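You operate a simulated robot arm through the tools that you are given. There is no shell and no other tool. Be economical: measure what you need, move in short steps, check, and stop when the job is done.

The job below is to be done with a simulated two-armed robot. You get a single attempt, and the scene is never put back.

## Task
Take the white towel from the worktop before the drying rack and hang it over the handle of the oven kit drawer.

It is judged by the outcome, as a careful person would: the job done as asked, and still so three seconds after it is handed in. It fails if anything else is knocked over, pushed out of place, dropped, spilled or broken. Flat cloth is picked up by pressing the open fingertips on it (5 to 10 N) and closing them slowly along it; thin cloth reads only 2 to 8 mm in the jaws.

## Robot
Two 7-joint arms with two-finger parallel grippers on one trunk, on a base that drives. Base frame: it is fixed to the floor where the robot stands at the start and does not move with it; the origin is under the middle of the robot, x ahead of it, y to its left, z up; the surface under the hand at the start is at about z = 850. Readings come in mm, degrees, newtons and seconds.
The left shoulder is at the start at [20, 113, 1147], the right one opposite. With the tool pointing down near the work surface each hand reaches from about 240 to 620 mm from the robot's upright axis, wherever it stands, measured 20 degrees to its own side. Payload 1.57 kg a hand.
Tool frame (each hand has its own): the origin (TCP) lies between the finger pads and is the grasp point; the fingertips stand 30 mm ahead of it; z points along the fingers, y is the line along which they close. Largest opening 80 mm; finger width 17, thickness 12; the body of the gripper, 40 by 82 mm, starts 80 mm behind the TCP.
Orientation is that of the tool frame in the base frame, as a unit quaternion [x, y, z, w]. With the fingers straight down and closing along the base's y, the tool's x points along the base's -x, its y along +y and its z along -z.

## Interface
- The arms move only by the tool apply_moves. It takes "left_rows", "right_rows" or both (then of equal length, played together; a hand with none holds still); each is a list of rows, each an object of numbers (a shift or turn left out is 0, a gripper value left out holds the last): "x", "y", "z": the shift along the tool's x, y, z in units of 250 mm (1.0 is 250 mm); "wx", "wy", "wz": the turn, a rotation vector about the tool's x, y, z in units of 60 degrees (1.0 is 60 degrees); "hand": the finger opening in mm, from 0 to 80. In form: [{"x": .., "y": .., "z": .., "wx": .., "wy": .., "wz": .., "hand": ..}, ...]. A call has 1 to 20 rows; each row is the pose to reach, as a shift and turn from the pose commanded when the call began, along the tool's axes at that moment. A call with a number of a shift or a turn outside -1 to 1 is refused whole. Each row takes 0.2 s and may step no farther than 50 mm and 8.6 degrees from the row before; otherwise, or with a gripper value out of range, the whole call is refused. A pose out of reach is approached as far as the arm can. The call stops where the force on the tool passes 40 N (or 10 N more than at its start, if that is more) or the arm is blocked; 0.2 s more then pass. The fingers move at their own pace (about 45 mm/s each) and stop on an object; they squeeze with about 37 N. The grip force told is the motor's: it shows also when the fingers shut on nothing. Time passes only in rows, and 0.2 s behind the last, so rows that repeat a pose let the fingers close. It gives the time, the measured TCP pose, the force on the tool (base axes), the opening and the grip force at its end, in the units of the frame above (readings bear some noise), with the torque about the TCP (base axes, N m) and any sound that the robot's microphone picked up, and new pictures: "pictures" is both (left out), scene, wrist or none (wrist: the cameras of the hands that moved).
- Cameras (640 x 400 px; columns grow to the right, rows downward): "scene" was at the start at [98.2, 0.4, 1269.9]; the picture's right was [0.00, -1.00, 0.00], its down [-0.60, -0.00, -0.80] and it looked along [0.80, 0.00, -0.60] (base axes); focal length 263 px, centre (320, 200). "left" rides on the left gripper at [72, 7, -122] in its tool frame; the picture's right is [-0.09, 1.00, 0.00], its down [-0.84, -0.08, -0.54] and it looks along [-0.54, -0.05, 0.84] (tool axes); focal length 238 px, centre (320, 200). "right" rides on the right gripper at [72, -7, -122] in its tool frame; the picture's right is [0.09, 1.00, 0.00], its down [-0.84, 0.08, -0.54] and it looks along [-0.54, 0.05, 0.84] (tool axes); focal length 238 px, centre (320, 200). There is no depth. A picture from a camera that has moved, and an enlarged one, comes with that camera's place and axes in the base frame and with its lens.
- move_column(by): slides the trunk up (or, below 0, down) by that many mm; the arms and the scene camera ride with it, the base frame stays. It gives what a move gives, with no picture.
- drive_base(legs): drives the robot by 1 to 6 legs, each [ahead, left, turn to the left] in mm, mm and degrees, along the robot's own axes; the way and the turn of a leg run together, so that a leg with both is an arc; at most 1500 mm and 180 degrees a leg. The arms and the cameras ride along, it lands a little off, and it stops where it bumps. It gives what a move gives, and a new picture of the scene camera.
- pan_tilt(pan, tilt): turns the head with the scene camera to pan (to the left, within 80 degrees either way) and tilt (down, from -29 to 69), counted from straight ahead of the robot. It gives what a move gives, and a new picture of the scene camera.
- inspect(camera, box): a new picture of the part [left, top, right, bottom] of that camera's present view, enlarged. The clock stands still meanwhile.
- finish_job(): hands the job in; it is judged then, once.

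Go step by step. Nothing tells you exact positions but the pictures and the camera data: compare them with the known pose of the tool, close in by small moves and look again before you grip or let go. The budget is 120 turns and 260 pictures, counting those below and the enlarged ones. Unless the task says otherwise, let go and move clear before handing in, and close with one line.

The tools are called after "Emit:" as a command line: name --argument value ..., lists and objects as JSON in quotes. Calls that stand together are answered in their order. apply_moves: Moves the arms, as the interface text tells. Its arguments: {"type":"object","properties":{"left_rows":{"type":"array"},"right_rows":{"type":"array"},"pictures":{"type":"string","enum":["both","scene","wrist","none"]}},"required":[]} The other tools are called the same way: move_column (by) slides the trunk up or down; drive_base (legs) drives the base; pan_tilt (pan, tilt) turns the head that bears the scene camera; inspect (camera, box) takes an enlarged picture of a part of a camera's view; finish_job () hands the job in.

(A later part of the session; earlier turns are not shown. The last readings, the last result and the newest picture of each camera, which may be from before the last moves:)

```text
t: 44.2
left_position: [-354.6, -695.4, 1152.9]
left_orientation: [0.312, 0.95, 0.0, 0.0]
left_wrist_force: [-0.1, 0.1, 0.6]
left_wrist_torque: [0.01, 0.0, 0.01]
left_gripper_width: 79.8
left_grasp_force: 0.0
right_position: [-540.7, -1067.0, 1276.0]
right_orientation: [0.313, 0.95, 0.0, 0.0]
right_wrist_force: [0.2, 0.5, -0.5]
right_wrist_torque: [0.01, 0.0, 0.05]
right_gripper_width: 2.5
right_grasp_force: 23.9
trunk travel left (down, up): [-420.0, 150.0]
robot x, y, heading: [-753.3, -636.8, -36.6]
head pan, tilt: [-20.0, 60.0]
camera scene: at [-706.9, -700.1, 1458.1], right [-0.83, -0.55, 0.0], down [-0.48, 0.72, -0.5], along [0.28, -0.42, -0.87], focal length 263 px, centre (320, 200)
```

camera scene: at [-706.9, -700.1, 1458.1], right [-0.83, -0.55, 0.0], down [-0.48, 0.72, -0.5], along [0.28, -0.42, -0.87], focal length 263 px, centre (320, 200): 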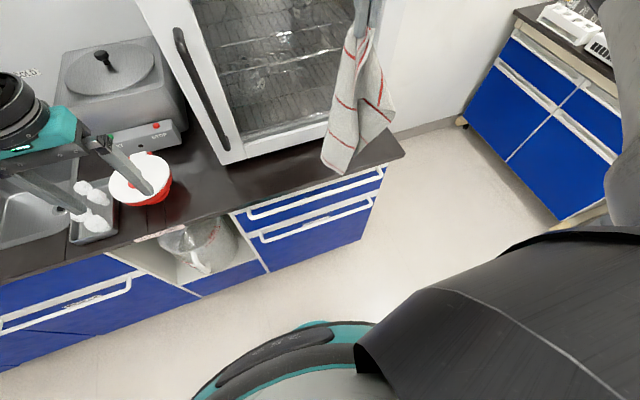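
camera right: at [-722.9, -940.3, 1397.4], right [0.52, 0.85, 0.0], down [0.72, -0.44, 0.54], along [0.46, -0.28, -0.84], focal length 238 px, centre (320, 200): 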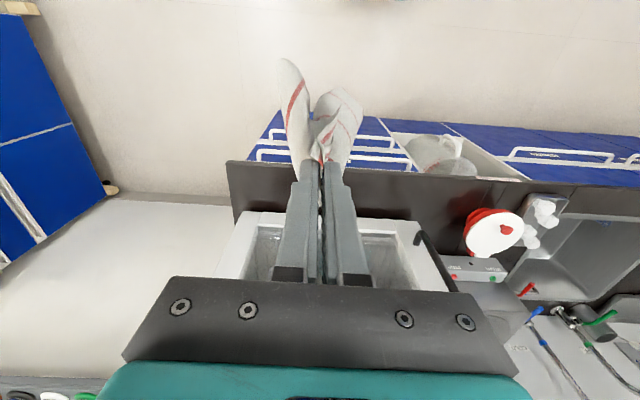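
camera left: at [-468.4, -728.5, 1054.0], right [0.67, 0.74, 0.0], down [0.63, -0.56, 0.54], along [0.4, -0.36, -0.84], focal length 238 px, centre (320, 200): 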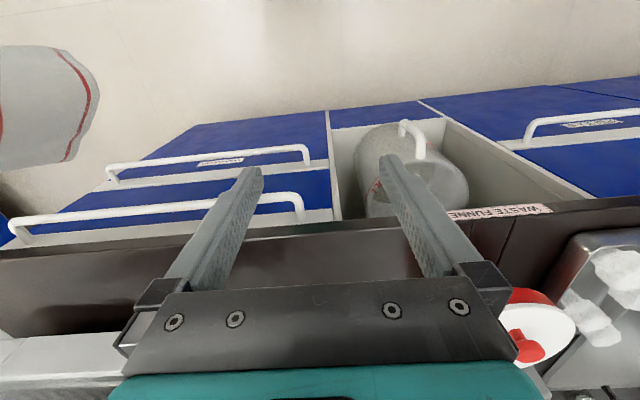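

The towel's tail is just over the worktop edge but too far right. I'll shift it left about 90 mm and forward 25 mm, and check.

Emit:
apply_moves --right_rows '[{"x": -0.03, "y": 0.09}, {"x": -0.06, "y": 0.18}, {"x": -0.09, "y": 0.27}, {"x": -0.1, "y": 0.36}, {"x": -0.1, "y": 0.36}, {"x": -0.1, "y": 0.36}, {"x": -0.1, "y": 0.36}]'

Emit:
inspect --camera "right" --box '[180, 0, 500, 200]'

```text
t: 45.8
left_position: [-358.0, -694.3, 1154.8]
left_orientation: [0.313, 0.95, 0.0, 0.0]
left_wrist_force: [0.3, 0.6, -0.3]
left_wrist_torque: [0.03, 0.01, -0.02]
left_gripper_width: 80.4
left_grasp_force: 0.0
right_position: [-468.8, -1008.5, 1277.0]
right_orientation: [0.313, 0.95, 0.0, 0.0]
right_wrist_force: [-0.7, 0.1, -1.7]
right_wrist_torque: [0.0, 0.04, 0.0]
right_gripper_width: 2.4
right_grasp_force: 24.4
trunk travel left (down, up): [-420.0, 150.0]
robot x, y, heading: [-751.4, -637.3, -36.4]
head pan, tilt: [-20.0, 60.0]
camera scene: at [-707.2, -700.2, 1458.1], right [-0.83, -0.55, 0.0], down [-0.48, 0.72, -0.5], along [0.28, -0.42, -0.87], focal length 263 px, centre (320, 200)
camera right: at [-529.2, -971.9, 1398.5], right [0.52, 0.86, 0.0], down [0.72, -0.44, 0.54], along [0.46, -0.28, -0.84], focal length 238 px, centre (320, 200)
```

scene: 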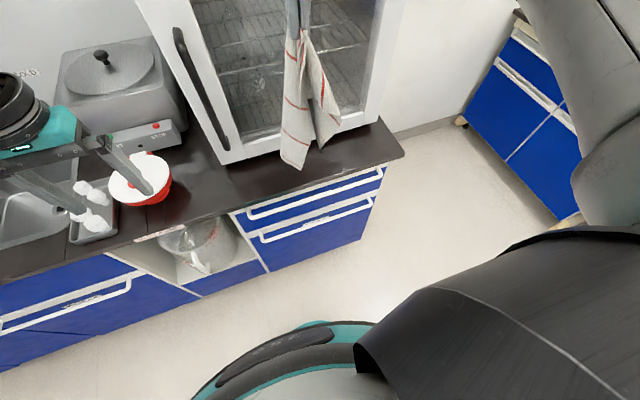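
right: 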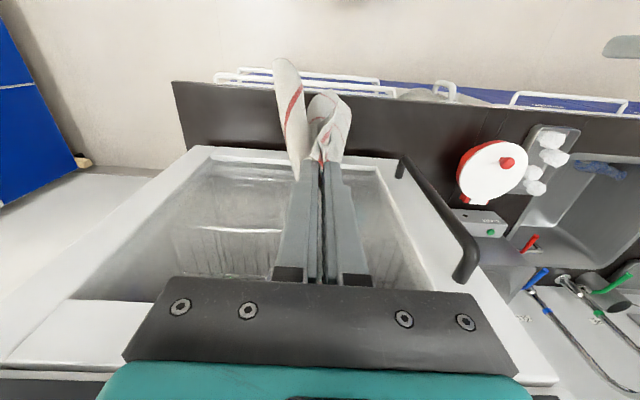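

```text
2.00 times, centred on (340, 100) of right
camera zoom: at [-529.2, -971.9, 1398.5], right [0.52, 0.86, 0.0], down [0.72, -0.44, 0.54], along [0.46, -0.28, -0.84], focal length 477 px, centre (280, 400)
```

zoom: 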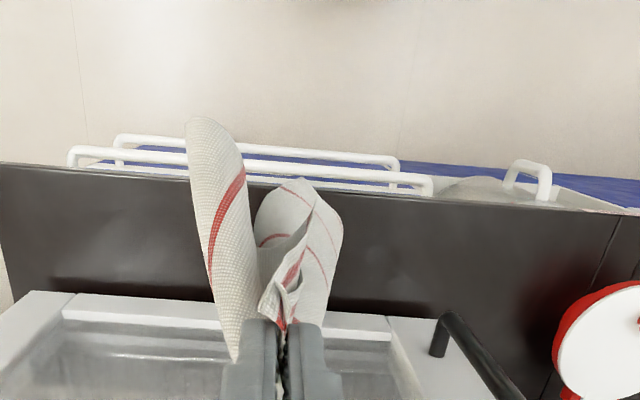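

The nearer flap hangs over the edge line; bar centre is about 11 mm outside the edge. I'll go 20 mm inboard so the tail hugs the worktop edge, then lower the trunk gradually.

Emit:
apply_moves --right_rows '[{"x": -0.04}, {"x": -0.08}, {"x": -0.08}, {"x": -0.08}]' --pictures "none"

Emit:
move_column --by -90

Emit:
inspect --camera "right" --box '[180, 0, 500, 200]'

Emit:
inspect --camera "scene" --box '[200, 50, 440, 200]'

```text
t: 46.8
left_position: [-355.2, -695.2, 1154.1]
left_orientation: [0.314, 0.95, 0.0, 0.0]
left_wrist_force: [-0.5, -0.6, -0.5]
left_wrist_torque: [0.02, -0.01, -0.01]
left_gripper_width: 80.0
left_grasp_force: 0.0
right_position: [-452.0, -1021.1, 1276.1]
right_orientation: [0.313, 0.95, 0.0, 0.001]
right_wrist_force: [-0.4, -0.2, -0.4]
right_wrist_torque: [-0.02, 0.02, 0.04]
right_gripper_width: 2.6
right_grasp_force: 23.5
trunk travel left (down, up): [-420.0, 150.0]
robot x, y, heading: [-754.5, -637.7, -36.5]
head pan, tilt: [-20.0, 60.0]
```

```text
t: 48.0
left_position: [-356.9, -694.3, 1063.8]
left_orientation: [0.313, 0.95, 0.0, -0.001]
left_wrist_force: [0.2, -1.0, -0.4]
left_wrist_torque: [0.03, 0.01, 0.03]
left_gripper_width: 80.0
left_grasp_force: 0.1
right_position: [-451.5, -1020.5, 1186.4]
right_orientation: [0.313, 0.95, 0.0, 0.0]
right_wrist_force: [-1.0, 0.8, 0.3]
right_wrist_torque: [0.0, -0.03, 0.03]
right_gripper_width: 2.4
right_grasp_force: 23.6
trunk travel left (down, up): [-330.0, 240.0]
robot x, y, heading: [-751.7, -642.1, -36.4]
head pan, tilt: [-20.0, 60.0]
```

```text
2.00 times, centred on (340, 100) of right
camera zoom: at [-512.1, -982.7, 1307.9], right [0.52, 0.85, 0.0], down [0.72, -0.44, 0.54], along [0.46, -0.28, -0.84], focal length 477 px, centre (280, 400)
```

zoom: 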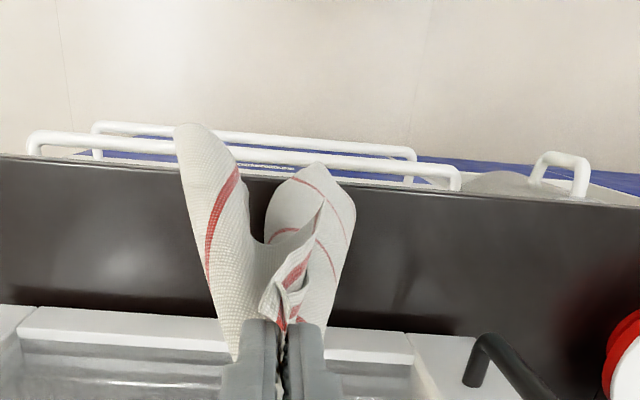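

```text
2.67 times, centred on (320, 125) of scene
camera zoom: at [-707.2, -700.0, 1368.2], right [-0.83, -0.55, 0.0], down [-0.48, 0.72, -0.5], along [0.28, -0.42, -0.87], focal length 701 px, centre (320, 400)
```

zoom: 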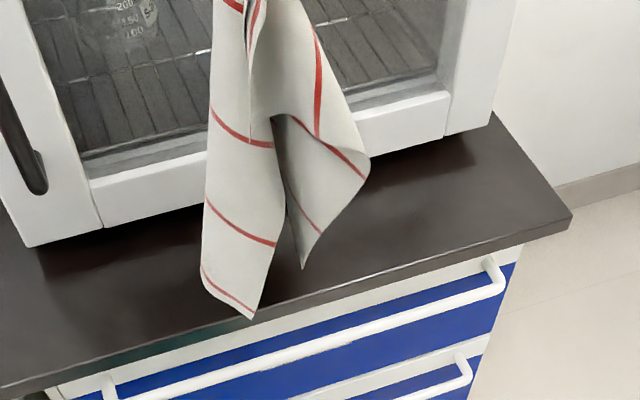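

The tail's corners are right at the edge. I'll lower 40 mm more and look.

Emit:
move_column --by -40

Emit:
inspect --camera "scene" --box '[200, 50, 440, 200]'

Emit:
inspect --camera "right" --box '[180, 0, 500, 200]'

```text
t: 48.9
left_position: [-355.7, -694.5, 1022.6]
left_orientation: [0.313, 0.95, 0.0, 0.0]
left_wrist_force: [0.1, 0.0, -0.3]
left_wrist_torque: [0.02, 0.0, -0.01]
left_gripper_width: 80.4
left_grasp_force: 0.1
right_position: [-451.7, -1020.3, 1147.0]
right_orientation: [0.313, 0.95, 0.0, 0.0]
right_wrist_force: [-1.0, 0.3, 0.1]
right_wrist_torque: [0.0, 0.02, -0.02]
right_gripper_width: 2.5
right_grasp_force: 24.0
trunk travel left (down, up): [-290.0, 280.0]
robot x, y, heading: [-752.9, -637.9, -36.3]
head pan, tilt: [-20.0, 60.0]
```

```text
2.67 times, centred on (320, 125) of scene
camera zoom: at [-707.2, -700.0, 1328.1], right [-0.83, -0.55, 0.0], down [-0.48, 0.72, -0.5], along [0.28, -0.42, -0.87], focal length 701 px, centre (320, 400)
```

zoom: 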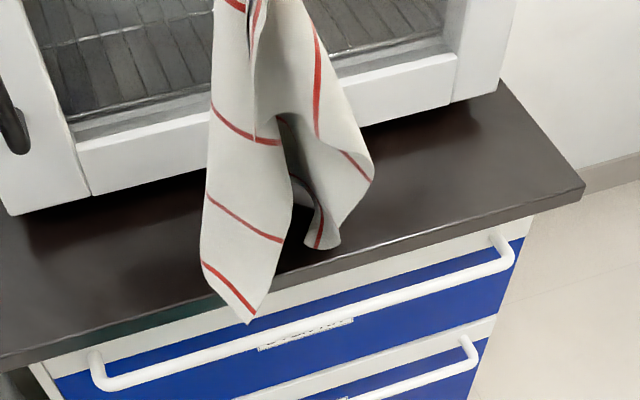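

```text
2.00 times, centred on (340, 100) of right
camera zoom: at [-512.1, -982.7, 1267.8], right [0.52, 0.85, 0.0], down [0.72, -0.44, 0.54], along [0.46, -0.28, -0.84], focal length 477 px, centre (280, 400)
```

zoom: 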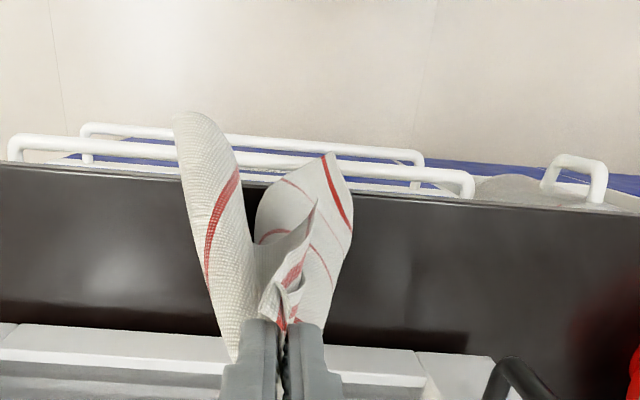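

Flap A's corner is now above the bar but some 15–20 mm too far out. I'll raise a little, go 30 mm inboard so the worktop edge guides it, then lower again.

Emit:
apply_moves --right_rows '[{"z": -0.12}, {"x": -0.06, "z": -0.12}, {"x": -0.12, "z": -0.12}, {"x": -0.12, "z": -0.12}, {"x": -0.12, "z": -0.06}, {"x": -0.12, "z": 0.0}, {"x": -0.12, "z": 0.06}, {"x": -0.12, "z": 0.06}]' --pictures "none"

Emit:
inspect --camera "scene" --box '[200, 50, 440, 200]'

Emit:
inspect --camera "right" --box '[180, 0, 500, 200]'

```text
t: 50.7
left_position: [-356.2, -694.9, 1022.3]
left_orientation: [0.313, 0.95, 0.001, 0.0]
left_wrist_force: [0.1, -0.1, -0.4]
left_wrist_torque: [0.0, -0.02, 0.0]
left_gripper_width: 80.3
left_grasp_force: 0.0
right_position: [-427.1, -1038.5, 1130.3]
right_orientation: [0.313, 0.95, 0.0, -0.001]
right_wrist_force: [-0.8, 0.4, -0.2]
right_wrist_torque: [0.01, 0.01, 0.05]
right_gripper_width: 2.4
right_grasp_force: 23.8
trunk travel left (down, up): [-290.0, 280.0]
robot x, y, heading: [-753.8, -636.5, -36.5]
head pan, tilt: [-20.0, 60.0]
```

```text
2.67 times, centred on (320, 125) of scene
camera zoom: at [-707.1, -700.0, 1328.1], right [-0.83, -0.55, 0.0], down [-0.48, 0.72, -0.5], along [0.28, -0.42, -0.87], focal length 701 px, centre (320, 400)
```

zoom: 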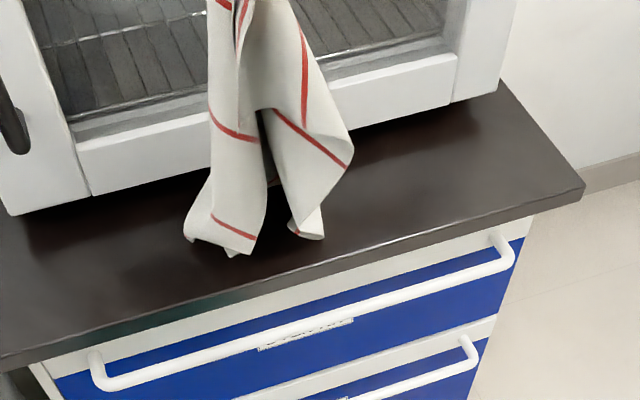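

```text
2.00 times, centred on (340, 100) of right
camera zoom: at [-488.3, -1001.6, 1251.8], right [0.52, 0.86, 0.0], down [0.72, -0.44, 0.54], along [0.46, -0.28, -0.84], focal length 477 px, centre (280, 400)
```

zoom: 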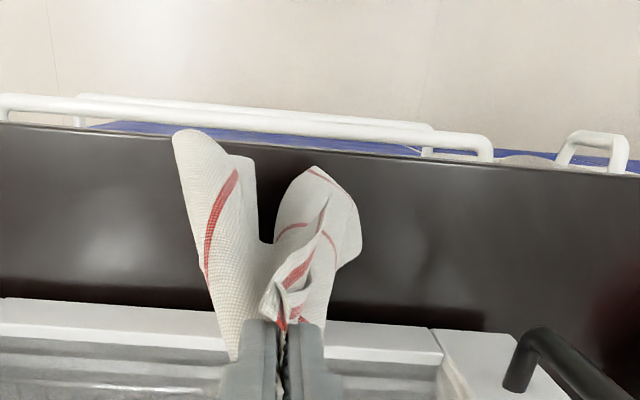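

Both corners now lie on the worktop. I'll drag slowly outward so they drop off the edge while hugging it.

Emit:
apply_moves --right_rows '[{"x": 0.015}, {"x": 0.03}, {"x": 0.045}, {"x": 0.06}, {"x": 0.07}, {"x": 0.07}]' --pictures "none"

Emit:
inspect --camera "scene" --box '[200, 50, 440, 200]'

Emit:
inspect --camera "right" --box '[180, 0, 500, 200]'

```text
t: 52.1
left_position: [-355.8, -695.3, 1022.8]
left_orientation: [0.313, 0.95, 0.0, 0.0]
left_wrist_force: [-0.5, -0.7, 0.8]
left_wrist_torque: [-0.01, -0.02, 0.0]
left_gripper_width: 79.8
left_grasp_force: 0.0
right_position: [-441.6, -1028.4, 1131.9]
right_orientation: [0.314, 0.949, 0.0, 0.0]
right_wrist_force: [-0.4, -0.1, -0.4]
right_wrist_torque: [-0.02, -0.03, 0.04]
right_gripper_width: 2.5
right_grasp_force: 23.6
trunk travel left (down, up): [-290.0, 280.0]
robot x, y, heading: [-751.9, -639.3, -36.4]
head pan, tilt: [-20.0, 60.0]
```

```text
2.67 times, centred on (320, 125) of scene
camera zoom: at [-707.1, -700.1, 1328.1], right [-0.83, -0.55, 0.0], down [-0.48, 0.72, -0.5], along [0.28, -0.42, -0.87], focal length 701 px, centre (320, 400)
```

zoom: 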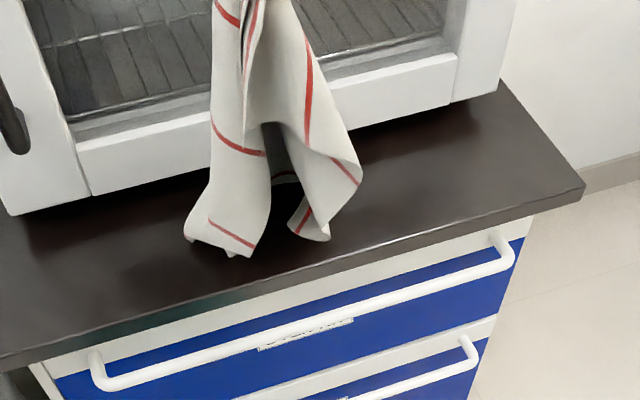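

```text
2.00 times, centred on (340, 100) of right
camera zoom: at [-502.4, -990.1, 1253.0], right [0.52, 0.85, 0.0], down [0.72, -0.44, 0.54], along [0.46, -0.28, -0.84], focal length 477 px, centre (280, 400)
```

zoom: 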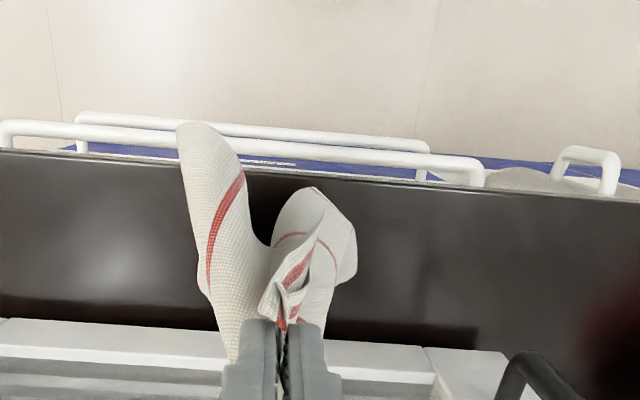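

Emit:
apply_moves --right_rows '[{"x": 0.015}, {"x": 0.03}, {"x": 0.045}, {"x": 0.06}, {"x": 0.075}, {"x": 0.09}, {"x": 0.09}, {"x": 0.09}]' --pictures "none"

Emit:
inspect --camera "scene" --box '[200, 50, 440, 200]'

Emit:
inspect --camera "right" --box '[180, 0, 500, 200]'

```text
t: 53.9
left_position: [-356.4, -695.6, 1023.5]
left_orientation: [0.314, 0.949, 0.0, 0.0]
left_wrist_force: [0.0, 0.2, -0.6]
left_wrist_torque: [-0.03, 0.01, 0.0]
left_gripper_width: 80.5
left_grasp_force: 0.1
right_position: [-459.2, -1014.6, 1132.2]
right_orientation: [0.313, 0.95, 0.0, 0.0]
right_wrist_force: [-1.0, -0.3, 0.7]
right_wrist_torque: [-0.02, 0.0, 0.04]
right_gripper_width: 2.6
right_grasp_force: 24.0
trunk travel left (down, up): [-290.0, 280.0]
robot x, y, heading: [-753.7, -636.0, -36.4]
head pan, tilt: [-20.0, 60.0]
```

```text
2.67 times, centred on (320, 125) of scene
camera zoom: at [-707.1, -700.1, 1328.1], right [-0.83, -0.55, 0.0], down [-0.48, 0.72, -0.5], along [0.28, -0.42, -0.87], focal length 701 px, centre (320, 400)
```

zoom: 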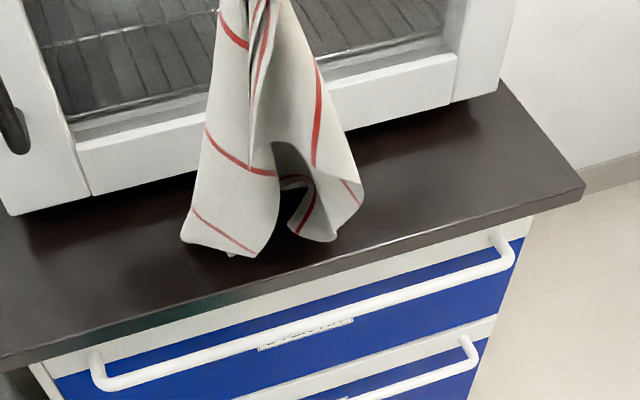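

```text
2.00 times, centred on (340, 100) of right
camera zoom: at [-519.7, -976.7, 1252.6], right [0.52, 0.85, 0.0], down [0.72, -0.44, 0.54], along [0.46, -0.28, -0.84], focal length 477 px, centre (280, 400)
```

zoom: 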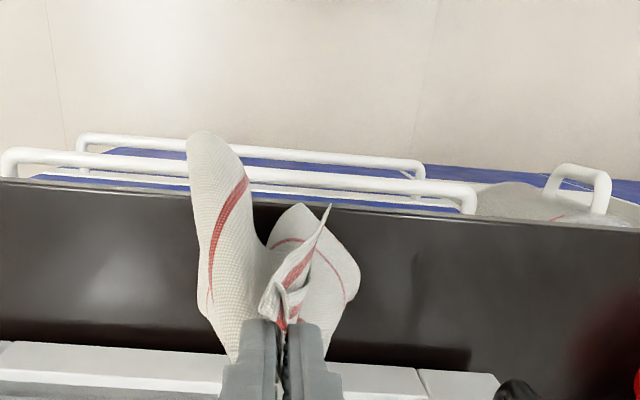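

Friction holds it on the worktop. A better way is to hang the corner between worktop and bar height first, then press it inboard against the edge, then lower.

Emit:
apply_moves --right_rows '[{"z": -0.12}, {"z": -0.24}, {"z": -0.24}, {"z": -0.24}, {"z": -0.24}, {"z": -0.18}, {"z": -0.12}, {"z": -0.08}, {"z": -0.05}, {"z": -0.05}, {"z": -0.05}, {"z": -0.05}]' --pictures "none"

Emit:
inspect --camera "scene" --box '[200, 50, 440, 200]'

Emit:
inspect --camera "right" --box '[180, 0, 500, 200]'

```text
t: 56.5
left_position: [-356.0, -694.8, 1023.2]
left_orientation: [0.313, 0.95, 0.0, 0.0]
left_wrist_force: [0.3, 0.3, -0.5]
left_wrist_torque: [0.01, 0.01, 0.02]
left_gripper_width: 79.9
left_grasp_force: 0.1
right_position: [-459.7, -1015.7, 1143.7]
right_orientation: [0.313, 0.95, 0.0, 0.0]
right_wrist_force: [0.1, -0.2, -0.1]
right_wrist_torque: [0.02, 0.02, 0.03]
right_gripper_width: 2.6
right_grasp_force: 24.1
trunk travel left (down, up): [-290.0, 280.0]
robot x, y, heading: [-753.4, -637.5, -36.4]
head pan, tilt: [-20.0, 60.0]
```

```text
2.67 times, centred on (320, 125) of scene
camera zoom: at [-707.1, -700.1, 1328.1], right [-0.83, -0.55, 0.0], down [-0.48, 0.72, -0.5], along [0.28, -0.42, -0.87], focal length 701 px, centre (320, 400)
```

zoom: 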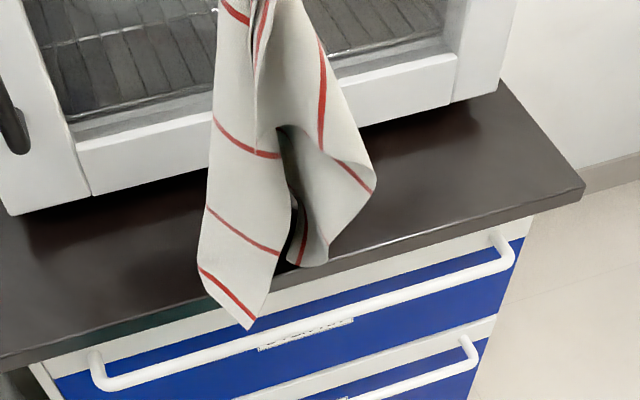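

```text
2.00 times, centred on (340, 100) of right
camera zoom: at [-520.0, -977.1, 1266.1], right [0.52, 0.85, 0.0], down [0.72, -0.44, 0.54], along [0.46, -0.28, -0.84], focal length 477 px, centre (280, 400)
```

zoom: 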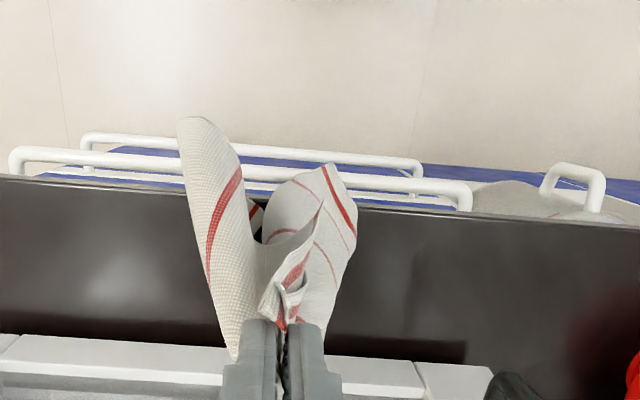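

Corner is at about (n 214, z 818): below the worktop surface and above the bar. Now I'll go a touch lower and push inboard so it lies against the edge.

Emit:
apply_moves --right_rows '[{"z": 0.02}, {"z": 0.03}, {"z": 0.03, "x": -0.02}, {"z": 0.03, "x": -0.04}, {"z": 0.03, "x": -0.06}, {"z": 0.03, "x": -0.08}, {"z": 0.03, "x": -0.1}, {"z": 0.03, "x": -0.12}, {"z": 0.03, "x": -0.12}, {"z": 0.03, "x": -0.12}]' --pictures "none"

Emit:
inspect --camera "scene" --box '[200, 50, 440, 200]'

Emit:
inspect --camera "right" --box '[180, 0, 500, 200]'

```text
t: 58.7
left_position: [-355.8, -696.2, 1022.9]
left_orientation: [0.314, 0.949, 0.001, -0.001]
left_wrist_force: [0.2, 0.2, 0.3]
left_wrist_torque: [-0.01, 0.03, 0.0]
left_gripper_width: 79.8
left_grasp_force: 0.1
right_position: [-435.1, -1032.6, 1135.8]
right_orientation: [0.313, 0.95, 0.0, -0.001]
right_wrist_force: [-0.2, -0.1, -0.6]
right_wrist_torque: [-0.01, -0.01, 0.02]
right_gripper_width: 2.7
right_grasp_force: 23.6
trunk travel left (down, up): [-290.0, 280.0]
robot x, y, heading: [-750.5, -639.4, -36.8]
head pan, tilt: [-20.0, 60.0]
```

```text
2.67 times, centred on (320, 125) of scene
camera zoom: at [-707.1, -700.1, 1328.1], right [-0.83, -0.55, 0.0], down [-0.48, 0.72, -0.5], along [0.28, -0.42, -0.87], focal length 701 px, centre (320, 400)
```

zoom: 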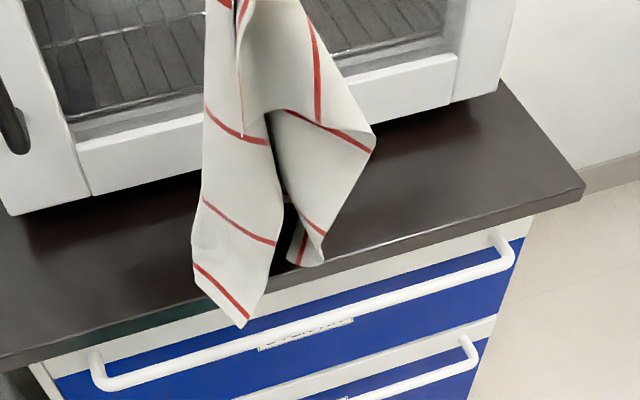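

```text
2.00 times, centred on (340, 100) of right
camera zoom: at [-495.8, -994.6, 1258.1], right [0.52, 0.85, 0.0], down [0.72, -0.44, 0.54], along [0.46, -0.28, -0.84], focal length 477 px, centre (280, 400)
```

zoom: 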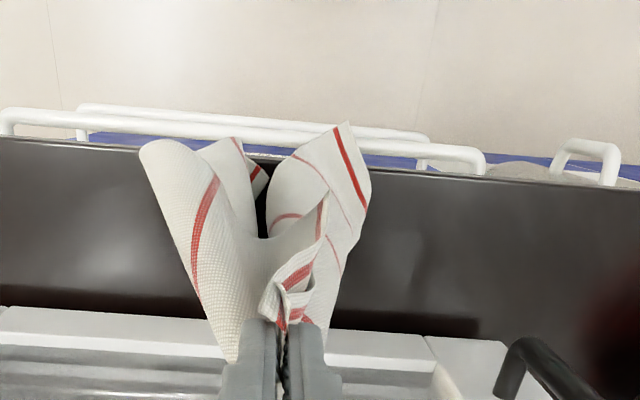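

The cloth leans outward over the edge, so it needs a guide. I'll bring the left hand, tilted about 27° inward, in front of the corner to press it under the worktop into the gap, keeping the right hand's hold.

Emit:
apply_moves --left_rows '[{"x": 0.02, "y": -0.12, "z": 0.05, "wy": -0.11, "hand": 40}, {"x": 0.04, "y": -0.24, "z": 0.1, "wy": -0.22}, {"x": 0.06, "y": -0.36, "z": 0.15, "wy": -0.33}, {"x": 0.08, "y": -0.48, "z": 0.2, "wy": -0.45}, {"x": 0.08, "y": -0.6, "z": 0.25, "wy": -0.45}, {"x": 0.08, "y": -0.6, "z": 0.25, "wy": -0.45}]'

```text
t: 60.1
left_position: [-462.8, -805.5, 959.5]
left_orientation: [0.304, 0.924, -0.073, 0.222]
left_wrist_force: [-0.4, -1.0, -0.8]
left_wrist_torque: [-0.01, -0.01, 0.0]
left_gripper_width: 40.1
left_grasp_force: 0.0
right_position: [-434.4, -1032.2, 1136.7]
right_orientation: [0.313, 0.95, 0.0, -0.001]
right_wrist_force: [-0.3, 0.4, -0.4]
right_wrist_torque: [-0.02, -0.03, 0.03]
right_gripper_width: 2.5
right_grasp_force: 23.7
trunk travel left (down, up): [-290.0, 280.0]
robot x, y, heading: [-754.4, -639.6, -36.4]
head pan, tilt: [-20.0, 60.0]
camera scene: at [-707.0, -699.8, 1328.1], right [-0.83, -0.55, 0.0], down [-0.48, 0.72, -0.5], along [0.28, -0.42, -0.87], focal length 263 px, centre (320, 200)
camera left: at [-554.3, -727.3, 1036.5], right [0.66, 0.75, 0.04], down [0.36, -0.36, 0.86], along [0.66, -0.55, -0.5], focal length 238 px, centre (320, 200)
```

scene: 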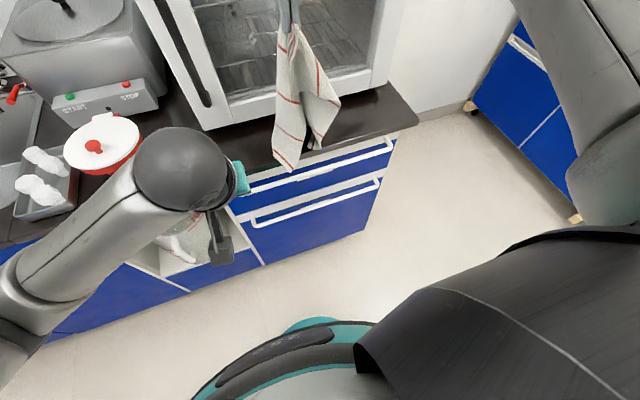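
left: 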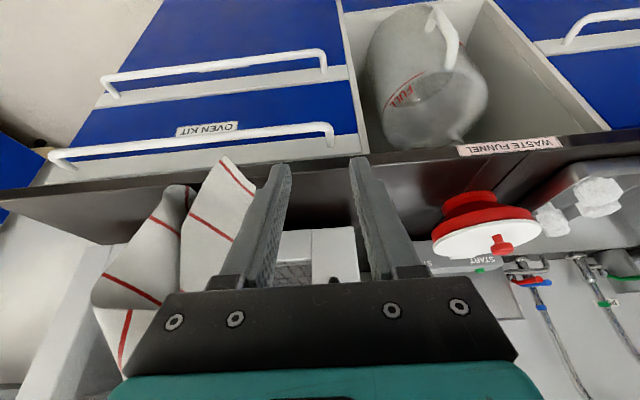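

The left wrist camera shows the corner and the gap well. I'll shift sideways in front of the flap, and approach partway.

Emit:
apply_moves --left_rows '[{"x": -0.01, "y": -0.12, "z": 0.05}, {"x": -0.02, "y": -0.24, "z": 0.12}, {"x": -0.03, "y": -0.36, "z": 0.2}, {"x": -0.04, "y": -0.488, "z": 0.28}, {"x": -0.05, "y": -0.488, "z": 0.36}, {"x": -0.05, "y": -0.488, "z": 0.4}, {"x": -0.05, "y": -0.488, "z": 0.4}]'

```text
t: 61.7
left_position: [-487.8, -936.9, 877.9]
left_orientation: [0.305, 0.923, -0.073, 0.221]
left_wrist_force: [-0.9, -0.1, 0.4]
left_wrist_torque: [0.0, 0.01, 0.0]
left_gripper_width: 40.1
left_grasp_force: 0.1
right_position: [-434.0, -1032.5, 1136.1]
right_orientation: [0.313, 0.95, 0.001, 0.0]
right_wrist_force: [0.0, 0.3, -0.2]
right_wrist_torque: [0.0, -0.03, 0.04]
right_gripper_width: 2.2
right_grasp_force: 24.0
trunk travel left (down, up): [-290.0, 280.0]
robot x, y, heading: [-752.3, -641.4, -36.4]
head pan, tilt: [-20.0, 60.0]
camera scene: at [-707.1, -700.1, 1328.1], right [-0.83, -0.55, 0.0], down [-0.48, 0.72, -0.5], along [0.28, -0.42, -0.87], focal length 263 px, centre (320, 200)
camera left: at [-581.0, -859.3, 953.5], right [0.66, 0.75, 0.04], down [0.36, -0.36, 0.86], along [0.66, -0.55, -0.5], focal length 238 px, centre (320, 200)
```

scene: 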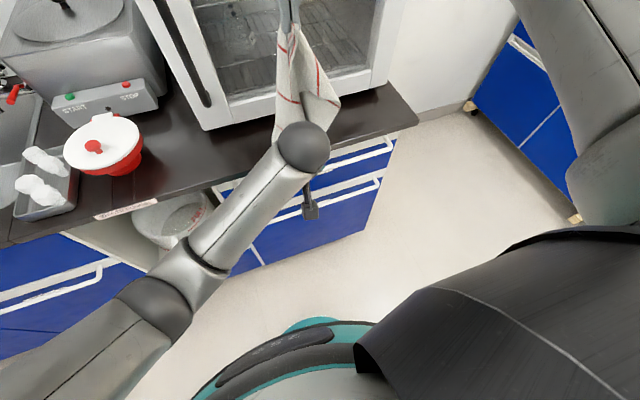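
left: 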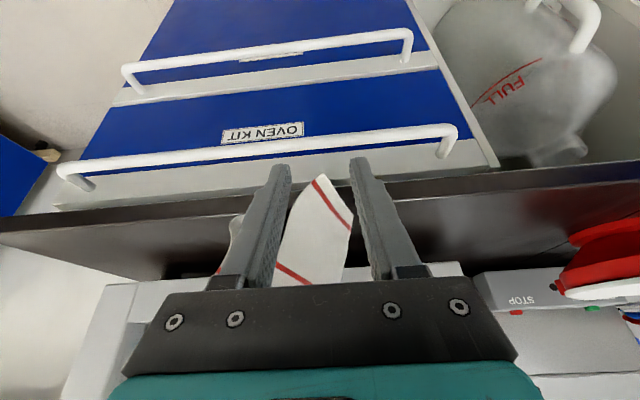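

The flap's corner is right between my left fingers. I'll pinch it near its corner and use the left hand to thread it behind the bar; first advance around it.

Emit:
apply_moves --left_rows '[{"hand": 60}, {"x": -0.03, "z": 0.05}, {"x": -0.06, "z": 0.1}, {"x": -0.09, "z": 0.15}, {"x": -0.11, "z": 0.18}, {"x": -0.11, "z": 0.18}]' --pictures "wrist"

Emit:
inspect --camera "left" --box '[200, 100, 440, 250]'

```text
t: 63.1
left_position: [-453.6, -964.4, 849.2]
left_orientation: [0.304, 0.924, -0.073, 0.221]
left_wrist_force: [-0.1, 0.1, -0.7]
left_wrist_torque: [0.03, 0.0, 0.0]
left_gripper_width: 59.9
left_grasp_force: 0.0
right_position: [-435.5, -1033.5, 1136.2]
right_orientation: [0.313, 0.95, 0.0, 0.0]
right_wrist_force: [0.7, 0.4, 0.6]
right_wrist_torque: [0.0, 0.02, 0.02]
right_gripper_width: 2.6
right_grasp_force: 23.5
trunk travel left (down, up): [-290.0, 280.0]
robot x, y, heading: [-754.3, -643.3, -36.4]
head pan, tilt: [-20.0, 60.0]
camera left: at [-546.9, -886.1, 925.9], right [0.66, 0.75, 0.04], down [0.36, -0.36, 0.86], along [0.66, -0.55, -0.5], focal length 238 px, centre (320, 200)
```

left: 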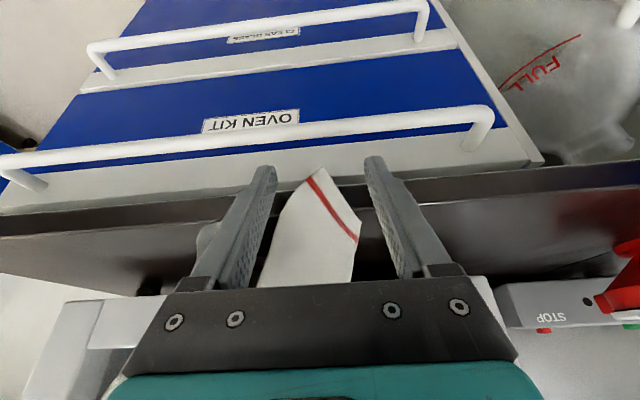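

```text
2.67 times, centred on (320, 175) of left
camera zoom: at [-546.9, -886.1, 925.9], right [0.66, 0.75, 0.04], down [0.36, -0.36, 0.86], along [0.66, -0.55, -0.5], focal length 636 px, centre (320, 267)
```

zoom: 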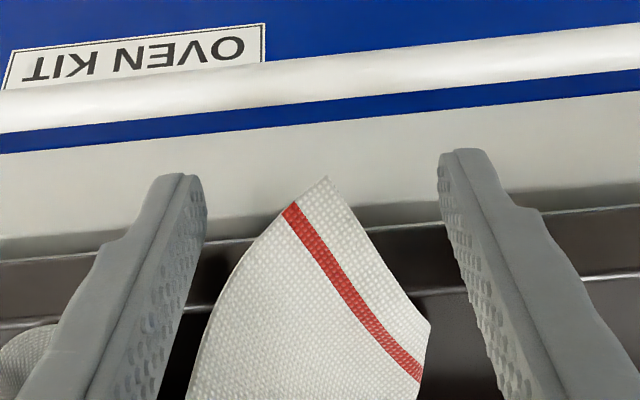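

The corner only just reaches between the fingertips. I'll bring the right hand 15 mm outboard and 15 mm down so the sheet hangs through the pinch with the corner poking out below.

Emit:
apply_moves --right_rows '[{"x": 0.02, "z": 0.02}, {"x": 0.04, "z": 0.04}, {"x": 0.06, "z": 0.06}, {"x": 0.06, "z": 0.06}, {"x": 0.06, "z": 0.06}]' --pictures "none"

Emit:
inspect --camera "left" --box '[200, 100, 440, 250]'

```text
t: 64.3
left_position: [-453.5, -963.3, 849.4]
left_orientation: [0.304, 0.924, -0.072, 0.222]
left_wrist_force: [0.1, -0.4, 1.0]
left_wrist_torque: [0.03, 0.0, 0.02]
left_gripper_width: 59.9
left_grasp_force: 0.1
right_position: [-446.3, -1022.1, 1121.1]
right_orientation: [0.313, 0.95, 0.0, -0.001]
right_wrist_force: [-0.5, 0.1, -0.3]
right_wrist_torque: [0.0, 0.01, 0.03]
right_gripper_width: 2.5
right_grasp_force: 24.0
trunk travel left (down, up): [-290.0, 280.0]
robot x, y, heading: [-751.0, -639.3, -36.4]
head pan, tilt: [-20.0, 60.0]
```

```text
2.67 times, centred on (320, 175) of left
camera zoom: at [-546.9, -885.9, 925.8], right [0.66, 0.75, 0.04], down [0.36, -0.36, 0.86], along [0.66, -0.55, -0.5], focal length 636 px, centre (320, 267)
```

zoom: 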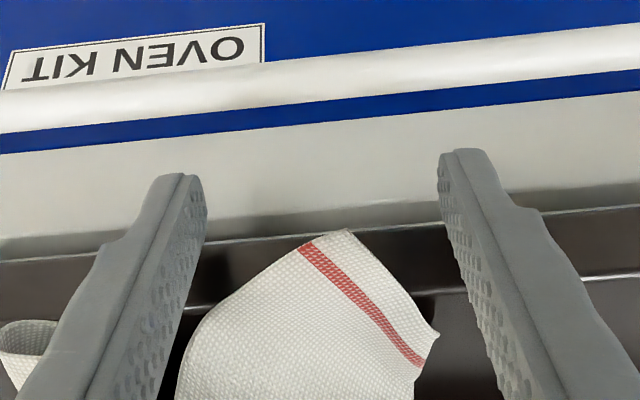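

Emit:
inspect --camera "left" --box '[0, 0, 640, 400]'

Emit:
inspect --camera "right" --box '[180, 0, 500, 200]'

Emit:
inspect --camera "scene" --box '[200, 50, 440, 200]'

```text
1.00 times, centred on (320, 200) of left (not enlarged: the box is as wide or as high as the picture)
camera zoom: at [-546.9, -885.9, 925.8], right [0.66, 0.75, 0.04], down [0.36, -0.36, 0.86], along [0.66, -0.55, -0.5], focal length 238 px, centre (320, 200)
```

zoom: 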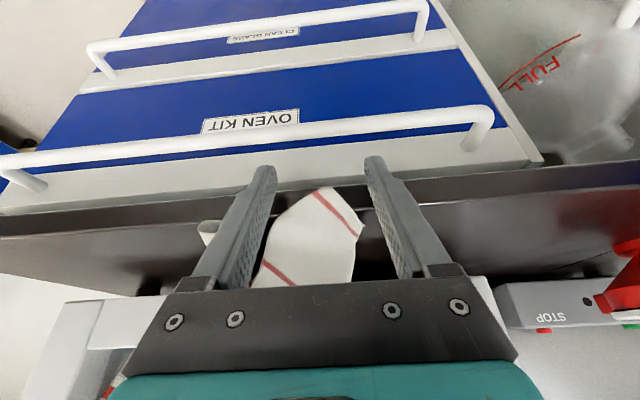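

```text
2.00 times, centred on (340, 100) of right
camera zoom: at [-507.4, -985.1, 1242.7], right [0.52, 0.85, 0.0], down [0.72, -0.44, 0.54], along [0.46, -0.28, -0.84], focal length 477 px, centre (280, 400)
```

zoom: 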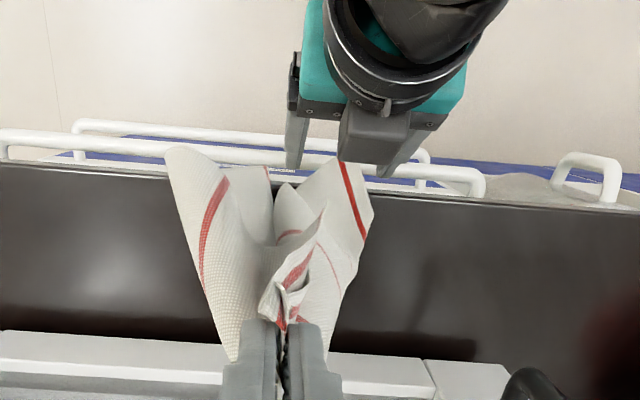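

```text
2.67 times, centred on (320, 125) of scene
camera zoom: at [-707.1, -700.1, 1328.1], right [-0.83, -0.55, 0.0], down [-0.48, 0.72, -0.5], along [0.28, -0.42, -0.87], focal length 701 px, centre (320, 400)
```

zoom: 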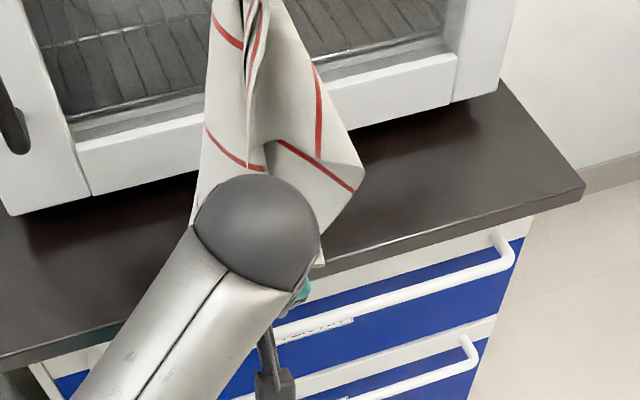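

I'll nudge the left fingers 9 mm inboard and 8 mm up to surround the sheet, then close on it.

Emit:
apply_moves --left_rows '[{"x": -0.024, "z": -0.006}, {"x": -0.047, "z": -0.012}, {"x": -0.047, "z": -0.012, "hand": 52}, {"x": -0.047, "z": -0.012, "hand": 45}, {"x": -0.047, "z": -0.012, "hand": 38}, {"x": -0.047, "z": -0.012, "hand": 31}, {"x": -0.047, "z": -0.012, "hand": 24}, {"x": -0.047, "z": -0.012, "hand": 17}, {"x": -0.047, "z": -0.012, "hand": 10}, {"x": -0.047, "z": -0.012, "hand": 0}, {"x": -0.047, "z": -0.012, "hand": 0}, {"x": -0.047, "z": -0.012, "hand": 0}]' --pictures "none"

Emit:
inspect --camera "left" --box '[200, 100, 440, 250]'

```text
t: 66.9
left_position: [-445.9, -963.8, 858.6]
left_orientation: [0.304, 0.924, -0.07, 0.22]
left_wrist_force: [-11.3, 27.7, 4.3]
left_wrist_torque: [0.62, 0.16, 0.46]
left_gripper_width: 2.5
left_grasp_force: 17.8
right_position: [-447.5, -1018.9, 1122.5]
right_orientation: [0.313, 0.95, -0.002, 0.001]
right_wrist_force: [-0.2, -0.2, 0.4]
right_wrist_torque: [0.0, -0.02, 0.06]
right_gripper_width: 2.5
right_grasp_force: 23.8
trunk travel left (down, up): [-290.0, 280.0]
robot x, y, heading: [-750.5, -635.8, -36.6]
head pan, tilt: [-20.0, 60.0]
```

```text
2.67 times, centred on (320, 175) of left
camera zoom: at [-540.1, -888.1, 935.5], right [0.66, 0.75, 0.05], down [0.36, -0.36, 0.86], along [0.66, -0.55, -0.51], focal length 636 px, centre (320, 267)
```

zoom: 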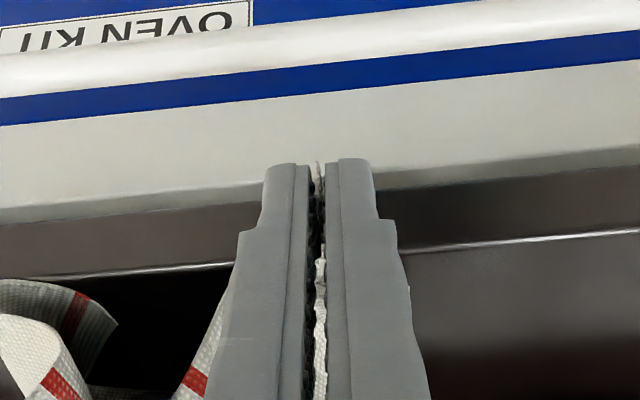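

The corner is pinched (2.5 mm), and the fingers lean on the worktop edge. I'll ease out 5 mm, then slide down along the tilt into the gap, feeding cloth with the right hand.

Emit:
apply_moves --left_rows '[{"x": 0.02}, {"x": 0.025}, {"x": 0.025, "z": 0.03}, {"x": 0.025, "z": 0.06}, {"x": 0.025, "z": 0.09}, {"x": 0.025, "z": 0.12}, {"x": 0.025, "z": 0.12}]' --right_rows '[{"z": 0.02}, {"z": 0.04}, {"z": 0.06}, {"z": 0.08}, {"z": 0.1}, {"z": 0.12}, {"z": 0.12}]' --pictures "none"

Emit:
inspect --camera "left" --box '[160, 60, 480, 260]'

```text
t: 68.5
left_position: [-435.4, -967.2, 824.0]
left_orientation: [0.304, 0.924, -0.067, 0.223]
left_wrist_force: [-10.5, 4.9, -5.2]
left_wrist_torque: [0.03, 0.0, -0.03]
left_gripper_width: 2.4
left_grasp_force: 24.0
right_position: [-447.5, -1023.3, 1090.8]
right_orientation: [0.313, 0.95, -0.001, 0.002]
right_wrist_force: [-0.9, 0.4, 0.0]
right_wrist_torque: [0.02, 0.02, 0.03]
right_gripper_width: 2.6
right_grasp_force: 24.0
trunk travel left (down, up): [-290.0, 280.0]
robot x, y, heading: [-757.1, -637.1, -36.5]
head pan, tilt: [-20.0, 60.0]
```

```text
2.00 times, centred on (320, 160) of left
camera zoom: at [-528.8, -891.8, 900.5], right [0.66, 0.75, 0.05], down [0.35, -0.37, 0.86], along [0.67, -0.54, -0.51], focal length 477 px, centre (320, 280)
```

zoom: 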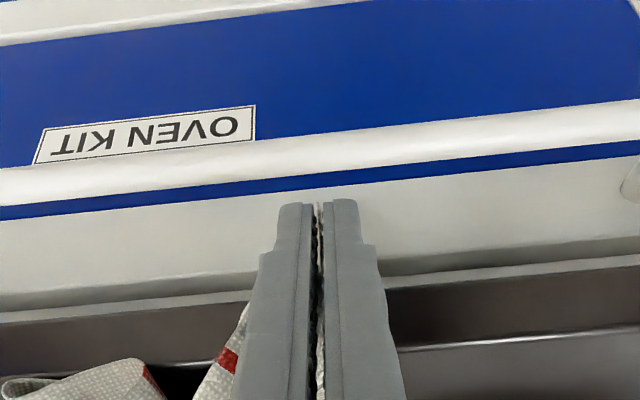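

The fingertips are now at bar-top height, behind the bar's line. I'll continue 25 mm deeper.

Emit:
apply_moves --left_rows '[{"x": 0.008, "z": 0.02}, {"x": 0.008, "z": 0.04}, {"x": 0.008, "z": 0.06}, {"x": 0.008, "z": 0.08}, {"x": 0.008, "z": 0.1}, {"x": 0.008, "z": 0.1}]' --right_rows '[{"z": 0.02}, {"z": 0.04}, {"z": 0.06}, {"z": 0.08}, {"z": 0.1}, {"z": 0.1}]' --pictures "none"

Emit:
inspect --camera "left" --box '[160, 60, 480, 260]'

```text
t: 70.1
left_position: [-404.4, -953.1, 791.9]
left_orientation: [0.297, 0.926, -0.044, 0.229]
left_wrist_force: [-4.8, 1.0, -1.7]
left_wrist_torque: [-0.12, -0.14, 0.07]
left_gripper_width: 2.0
left_grasp_force: 23.7
right_position: [-448.2, -1023.8, 1066.2]
right_orientation: [0.313, 0.95, -0.001, 0.0]
right_wrist_force: [0.0, 0.0, -0.3]
right_wrist_torque: [0.01, -0.04, 0.0]
right_gripper_width: 2.4
right_grasp_force: 24.1
trunk travel left (down, up): [-290.0, 280.0]
robot x, y, heading: [-751.7, -639.7, -36.5]
head pan, tilt: [-20.0, 60.0]
stopped in row 6 (left hand): the arm was blocked; the commanded pose is now the measured one
```

```text
2.00 times, centred on (320, 160) of left
camera zoom: at [-502.5, -882.5, 867.9], right [0.64, 0.77, 0.1], down [0.34, -0.39, 0.86], along [0.69, -0.51, -0.51], focal length 477 px, centre (320, 280)
```

zoom: 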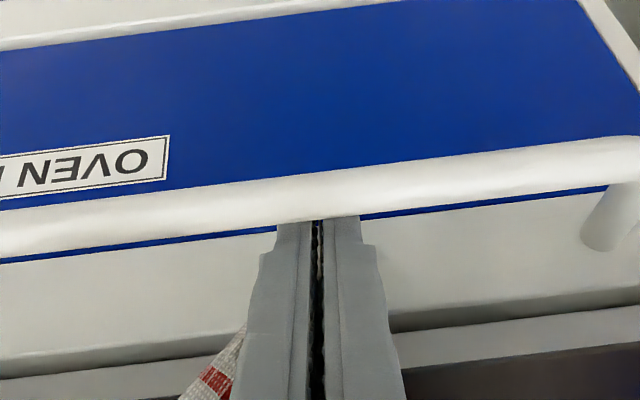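

The tips have gone behind and below the bar (now hidden by it), reaching the drawer front. I'll open here to leave the corner behind the bar, back out along the tilt, and look.

Emit:
apply_moves --left_rows '[{"hand": 10}, {"hand": 26}, {"hand": 26}, {"z": -0.03, "hand": 26}, {"z": -0.06, "hand": 26}, {"z": -0.1, "hand": 26}, {"z": -0.14, "hand": 26}, {"z": -0.18, "hand": 26}, {"z": -0.18, "hand": 26}]' --pictures "wrist"

Emit:
inspect --camera "left" --box '[160, 60, 480, 260]'

```text
t: 72.1
left_position: [-406.9, -931.7, 825.6]
left_orientation: [0.294, 0.926, -0.027, 0.235]
left_wrist_force: [-9.8, 5.4, -19.0]
left_wrist_torque: [-0.15, 0.23, 0.19]
left_gripper_width: 23.9
left_grasp_force: 0.1
right_position: [-446.7, -1024.4, 1065.6]
right_orientation: [0.313, 0.95, 0.001, 0.0]
right_wrist_force: [0.4, -0.4, 0.2]
right_wrist_torque: [0.01, 0.01, 0.03]
right_gripper_width: 2.7
right_grasp_force: 24.5
trunk travel left (down, up): [-290.0, 280.0]
robot x, y, heading: [-754.2, -638.2, -36.3]
head pan, tilt: [-20.0, 60.0]
camera left: at [-506.6, -863.7, 901.3], right [0.62, 0.77, 0.13], down [0.33, -0.41, 0.85], along [0.71, -0.49, -0.51], focal length 238 px, centre (320, 200)
```

left: 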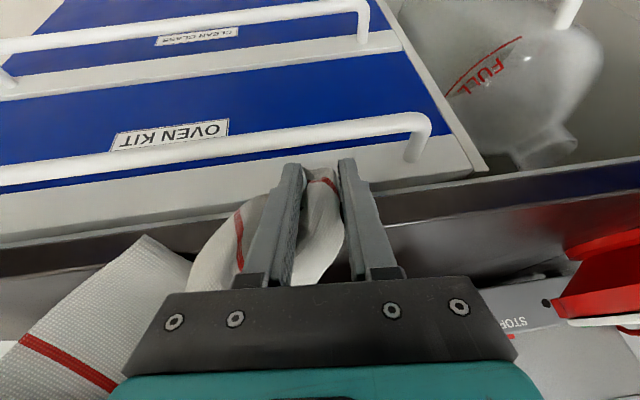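

```text
2.00 times, centred on (320, 160) of left
camera zoom: at [-506.6, -863.7, 901.3], right [0.62, 0.77, 0.13], down [0.33, -0.41, 0.85], along [0.71, -0.49, -0.51], focal length 477 px, centre (320, 280)
```

zoom: 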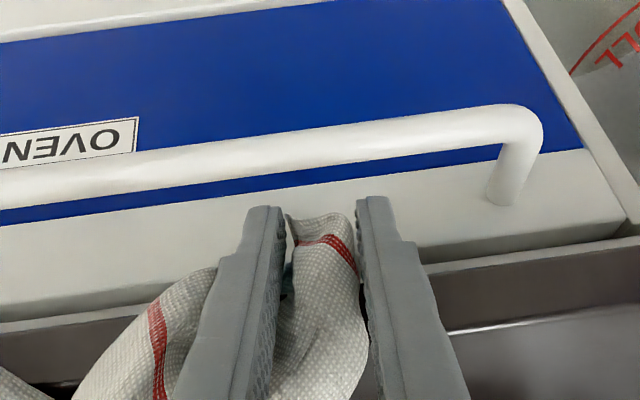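

The corner was dragged back out, and the left arm is near its limit this far across. I'll re-pinch about 20 mm further up the flap, then shift the base right to give that arm a better posture.

Emit:
apply_moves --left_rows '[{"hand": 40}, {"hand": 50}, {"hand": 50}, {"z": -0.04}, {"z": -0.08}, {"z": -0.08, "hand": 42}, {"z": -0.08, "hand": 34}, {"z": -0.08, "hand": 26}, {"z": -0.08, "hand": 18}, {"z": -0.08, "hand": 10}, {"z": -0.08, "hand": 0}, {"z": -0.08, "hand": 0}, {"z": -0.08, "hand": 0}]' --pictures "none"

Emit:
inspect --camera "left" --box '[160, 60, 480, 260]'

```text
t: 75.1
left_position: [-409.8, -918.6, 837.1]
left_orientation: [0.295, 0.925, -0.02, 0.238]
left_wrist_force: [0.8, 0.0, -1.0]
left_wrist_torque: [-0.01, 0.0, 0.0]
left_gripper_width: 2.1
left_grasp_force: 23.2
right_position: [-446.9, -1023.5, 1066.2]
right_orientation: [0.313, 0.95, 0.0, -0.001]
right_wrist_force: [0.2, 0.0, 0.1]
right_wrist_torque: [0.01, 0.01, 0.05]
right_gripper_width: 2.6
right_grasp_force: 23.8
trunk travel left (down, up): [-290.0, 280.0]
robot x, y, heading: [-752.5, -638.2, -36.4]
head pan, tilt: [-20.0, 60.0]
stopped in row 13 (left hand): the arm was blocked; the commanded pose is now the measured one
```

```text
2.00 times, centred on (320, 160) of left
camera zoom: at [-511.9, -853.2, 913.9], right [0.62, 0.77, 0.15], down [0.32, -0.42, 0.85], along [0.72, -0.48, -0.51], focal length 477 px, centre (320, 280)
```

zoom: 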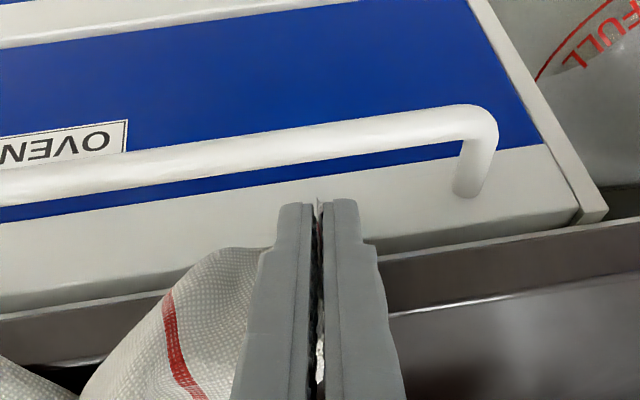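

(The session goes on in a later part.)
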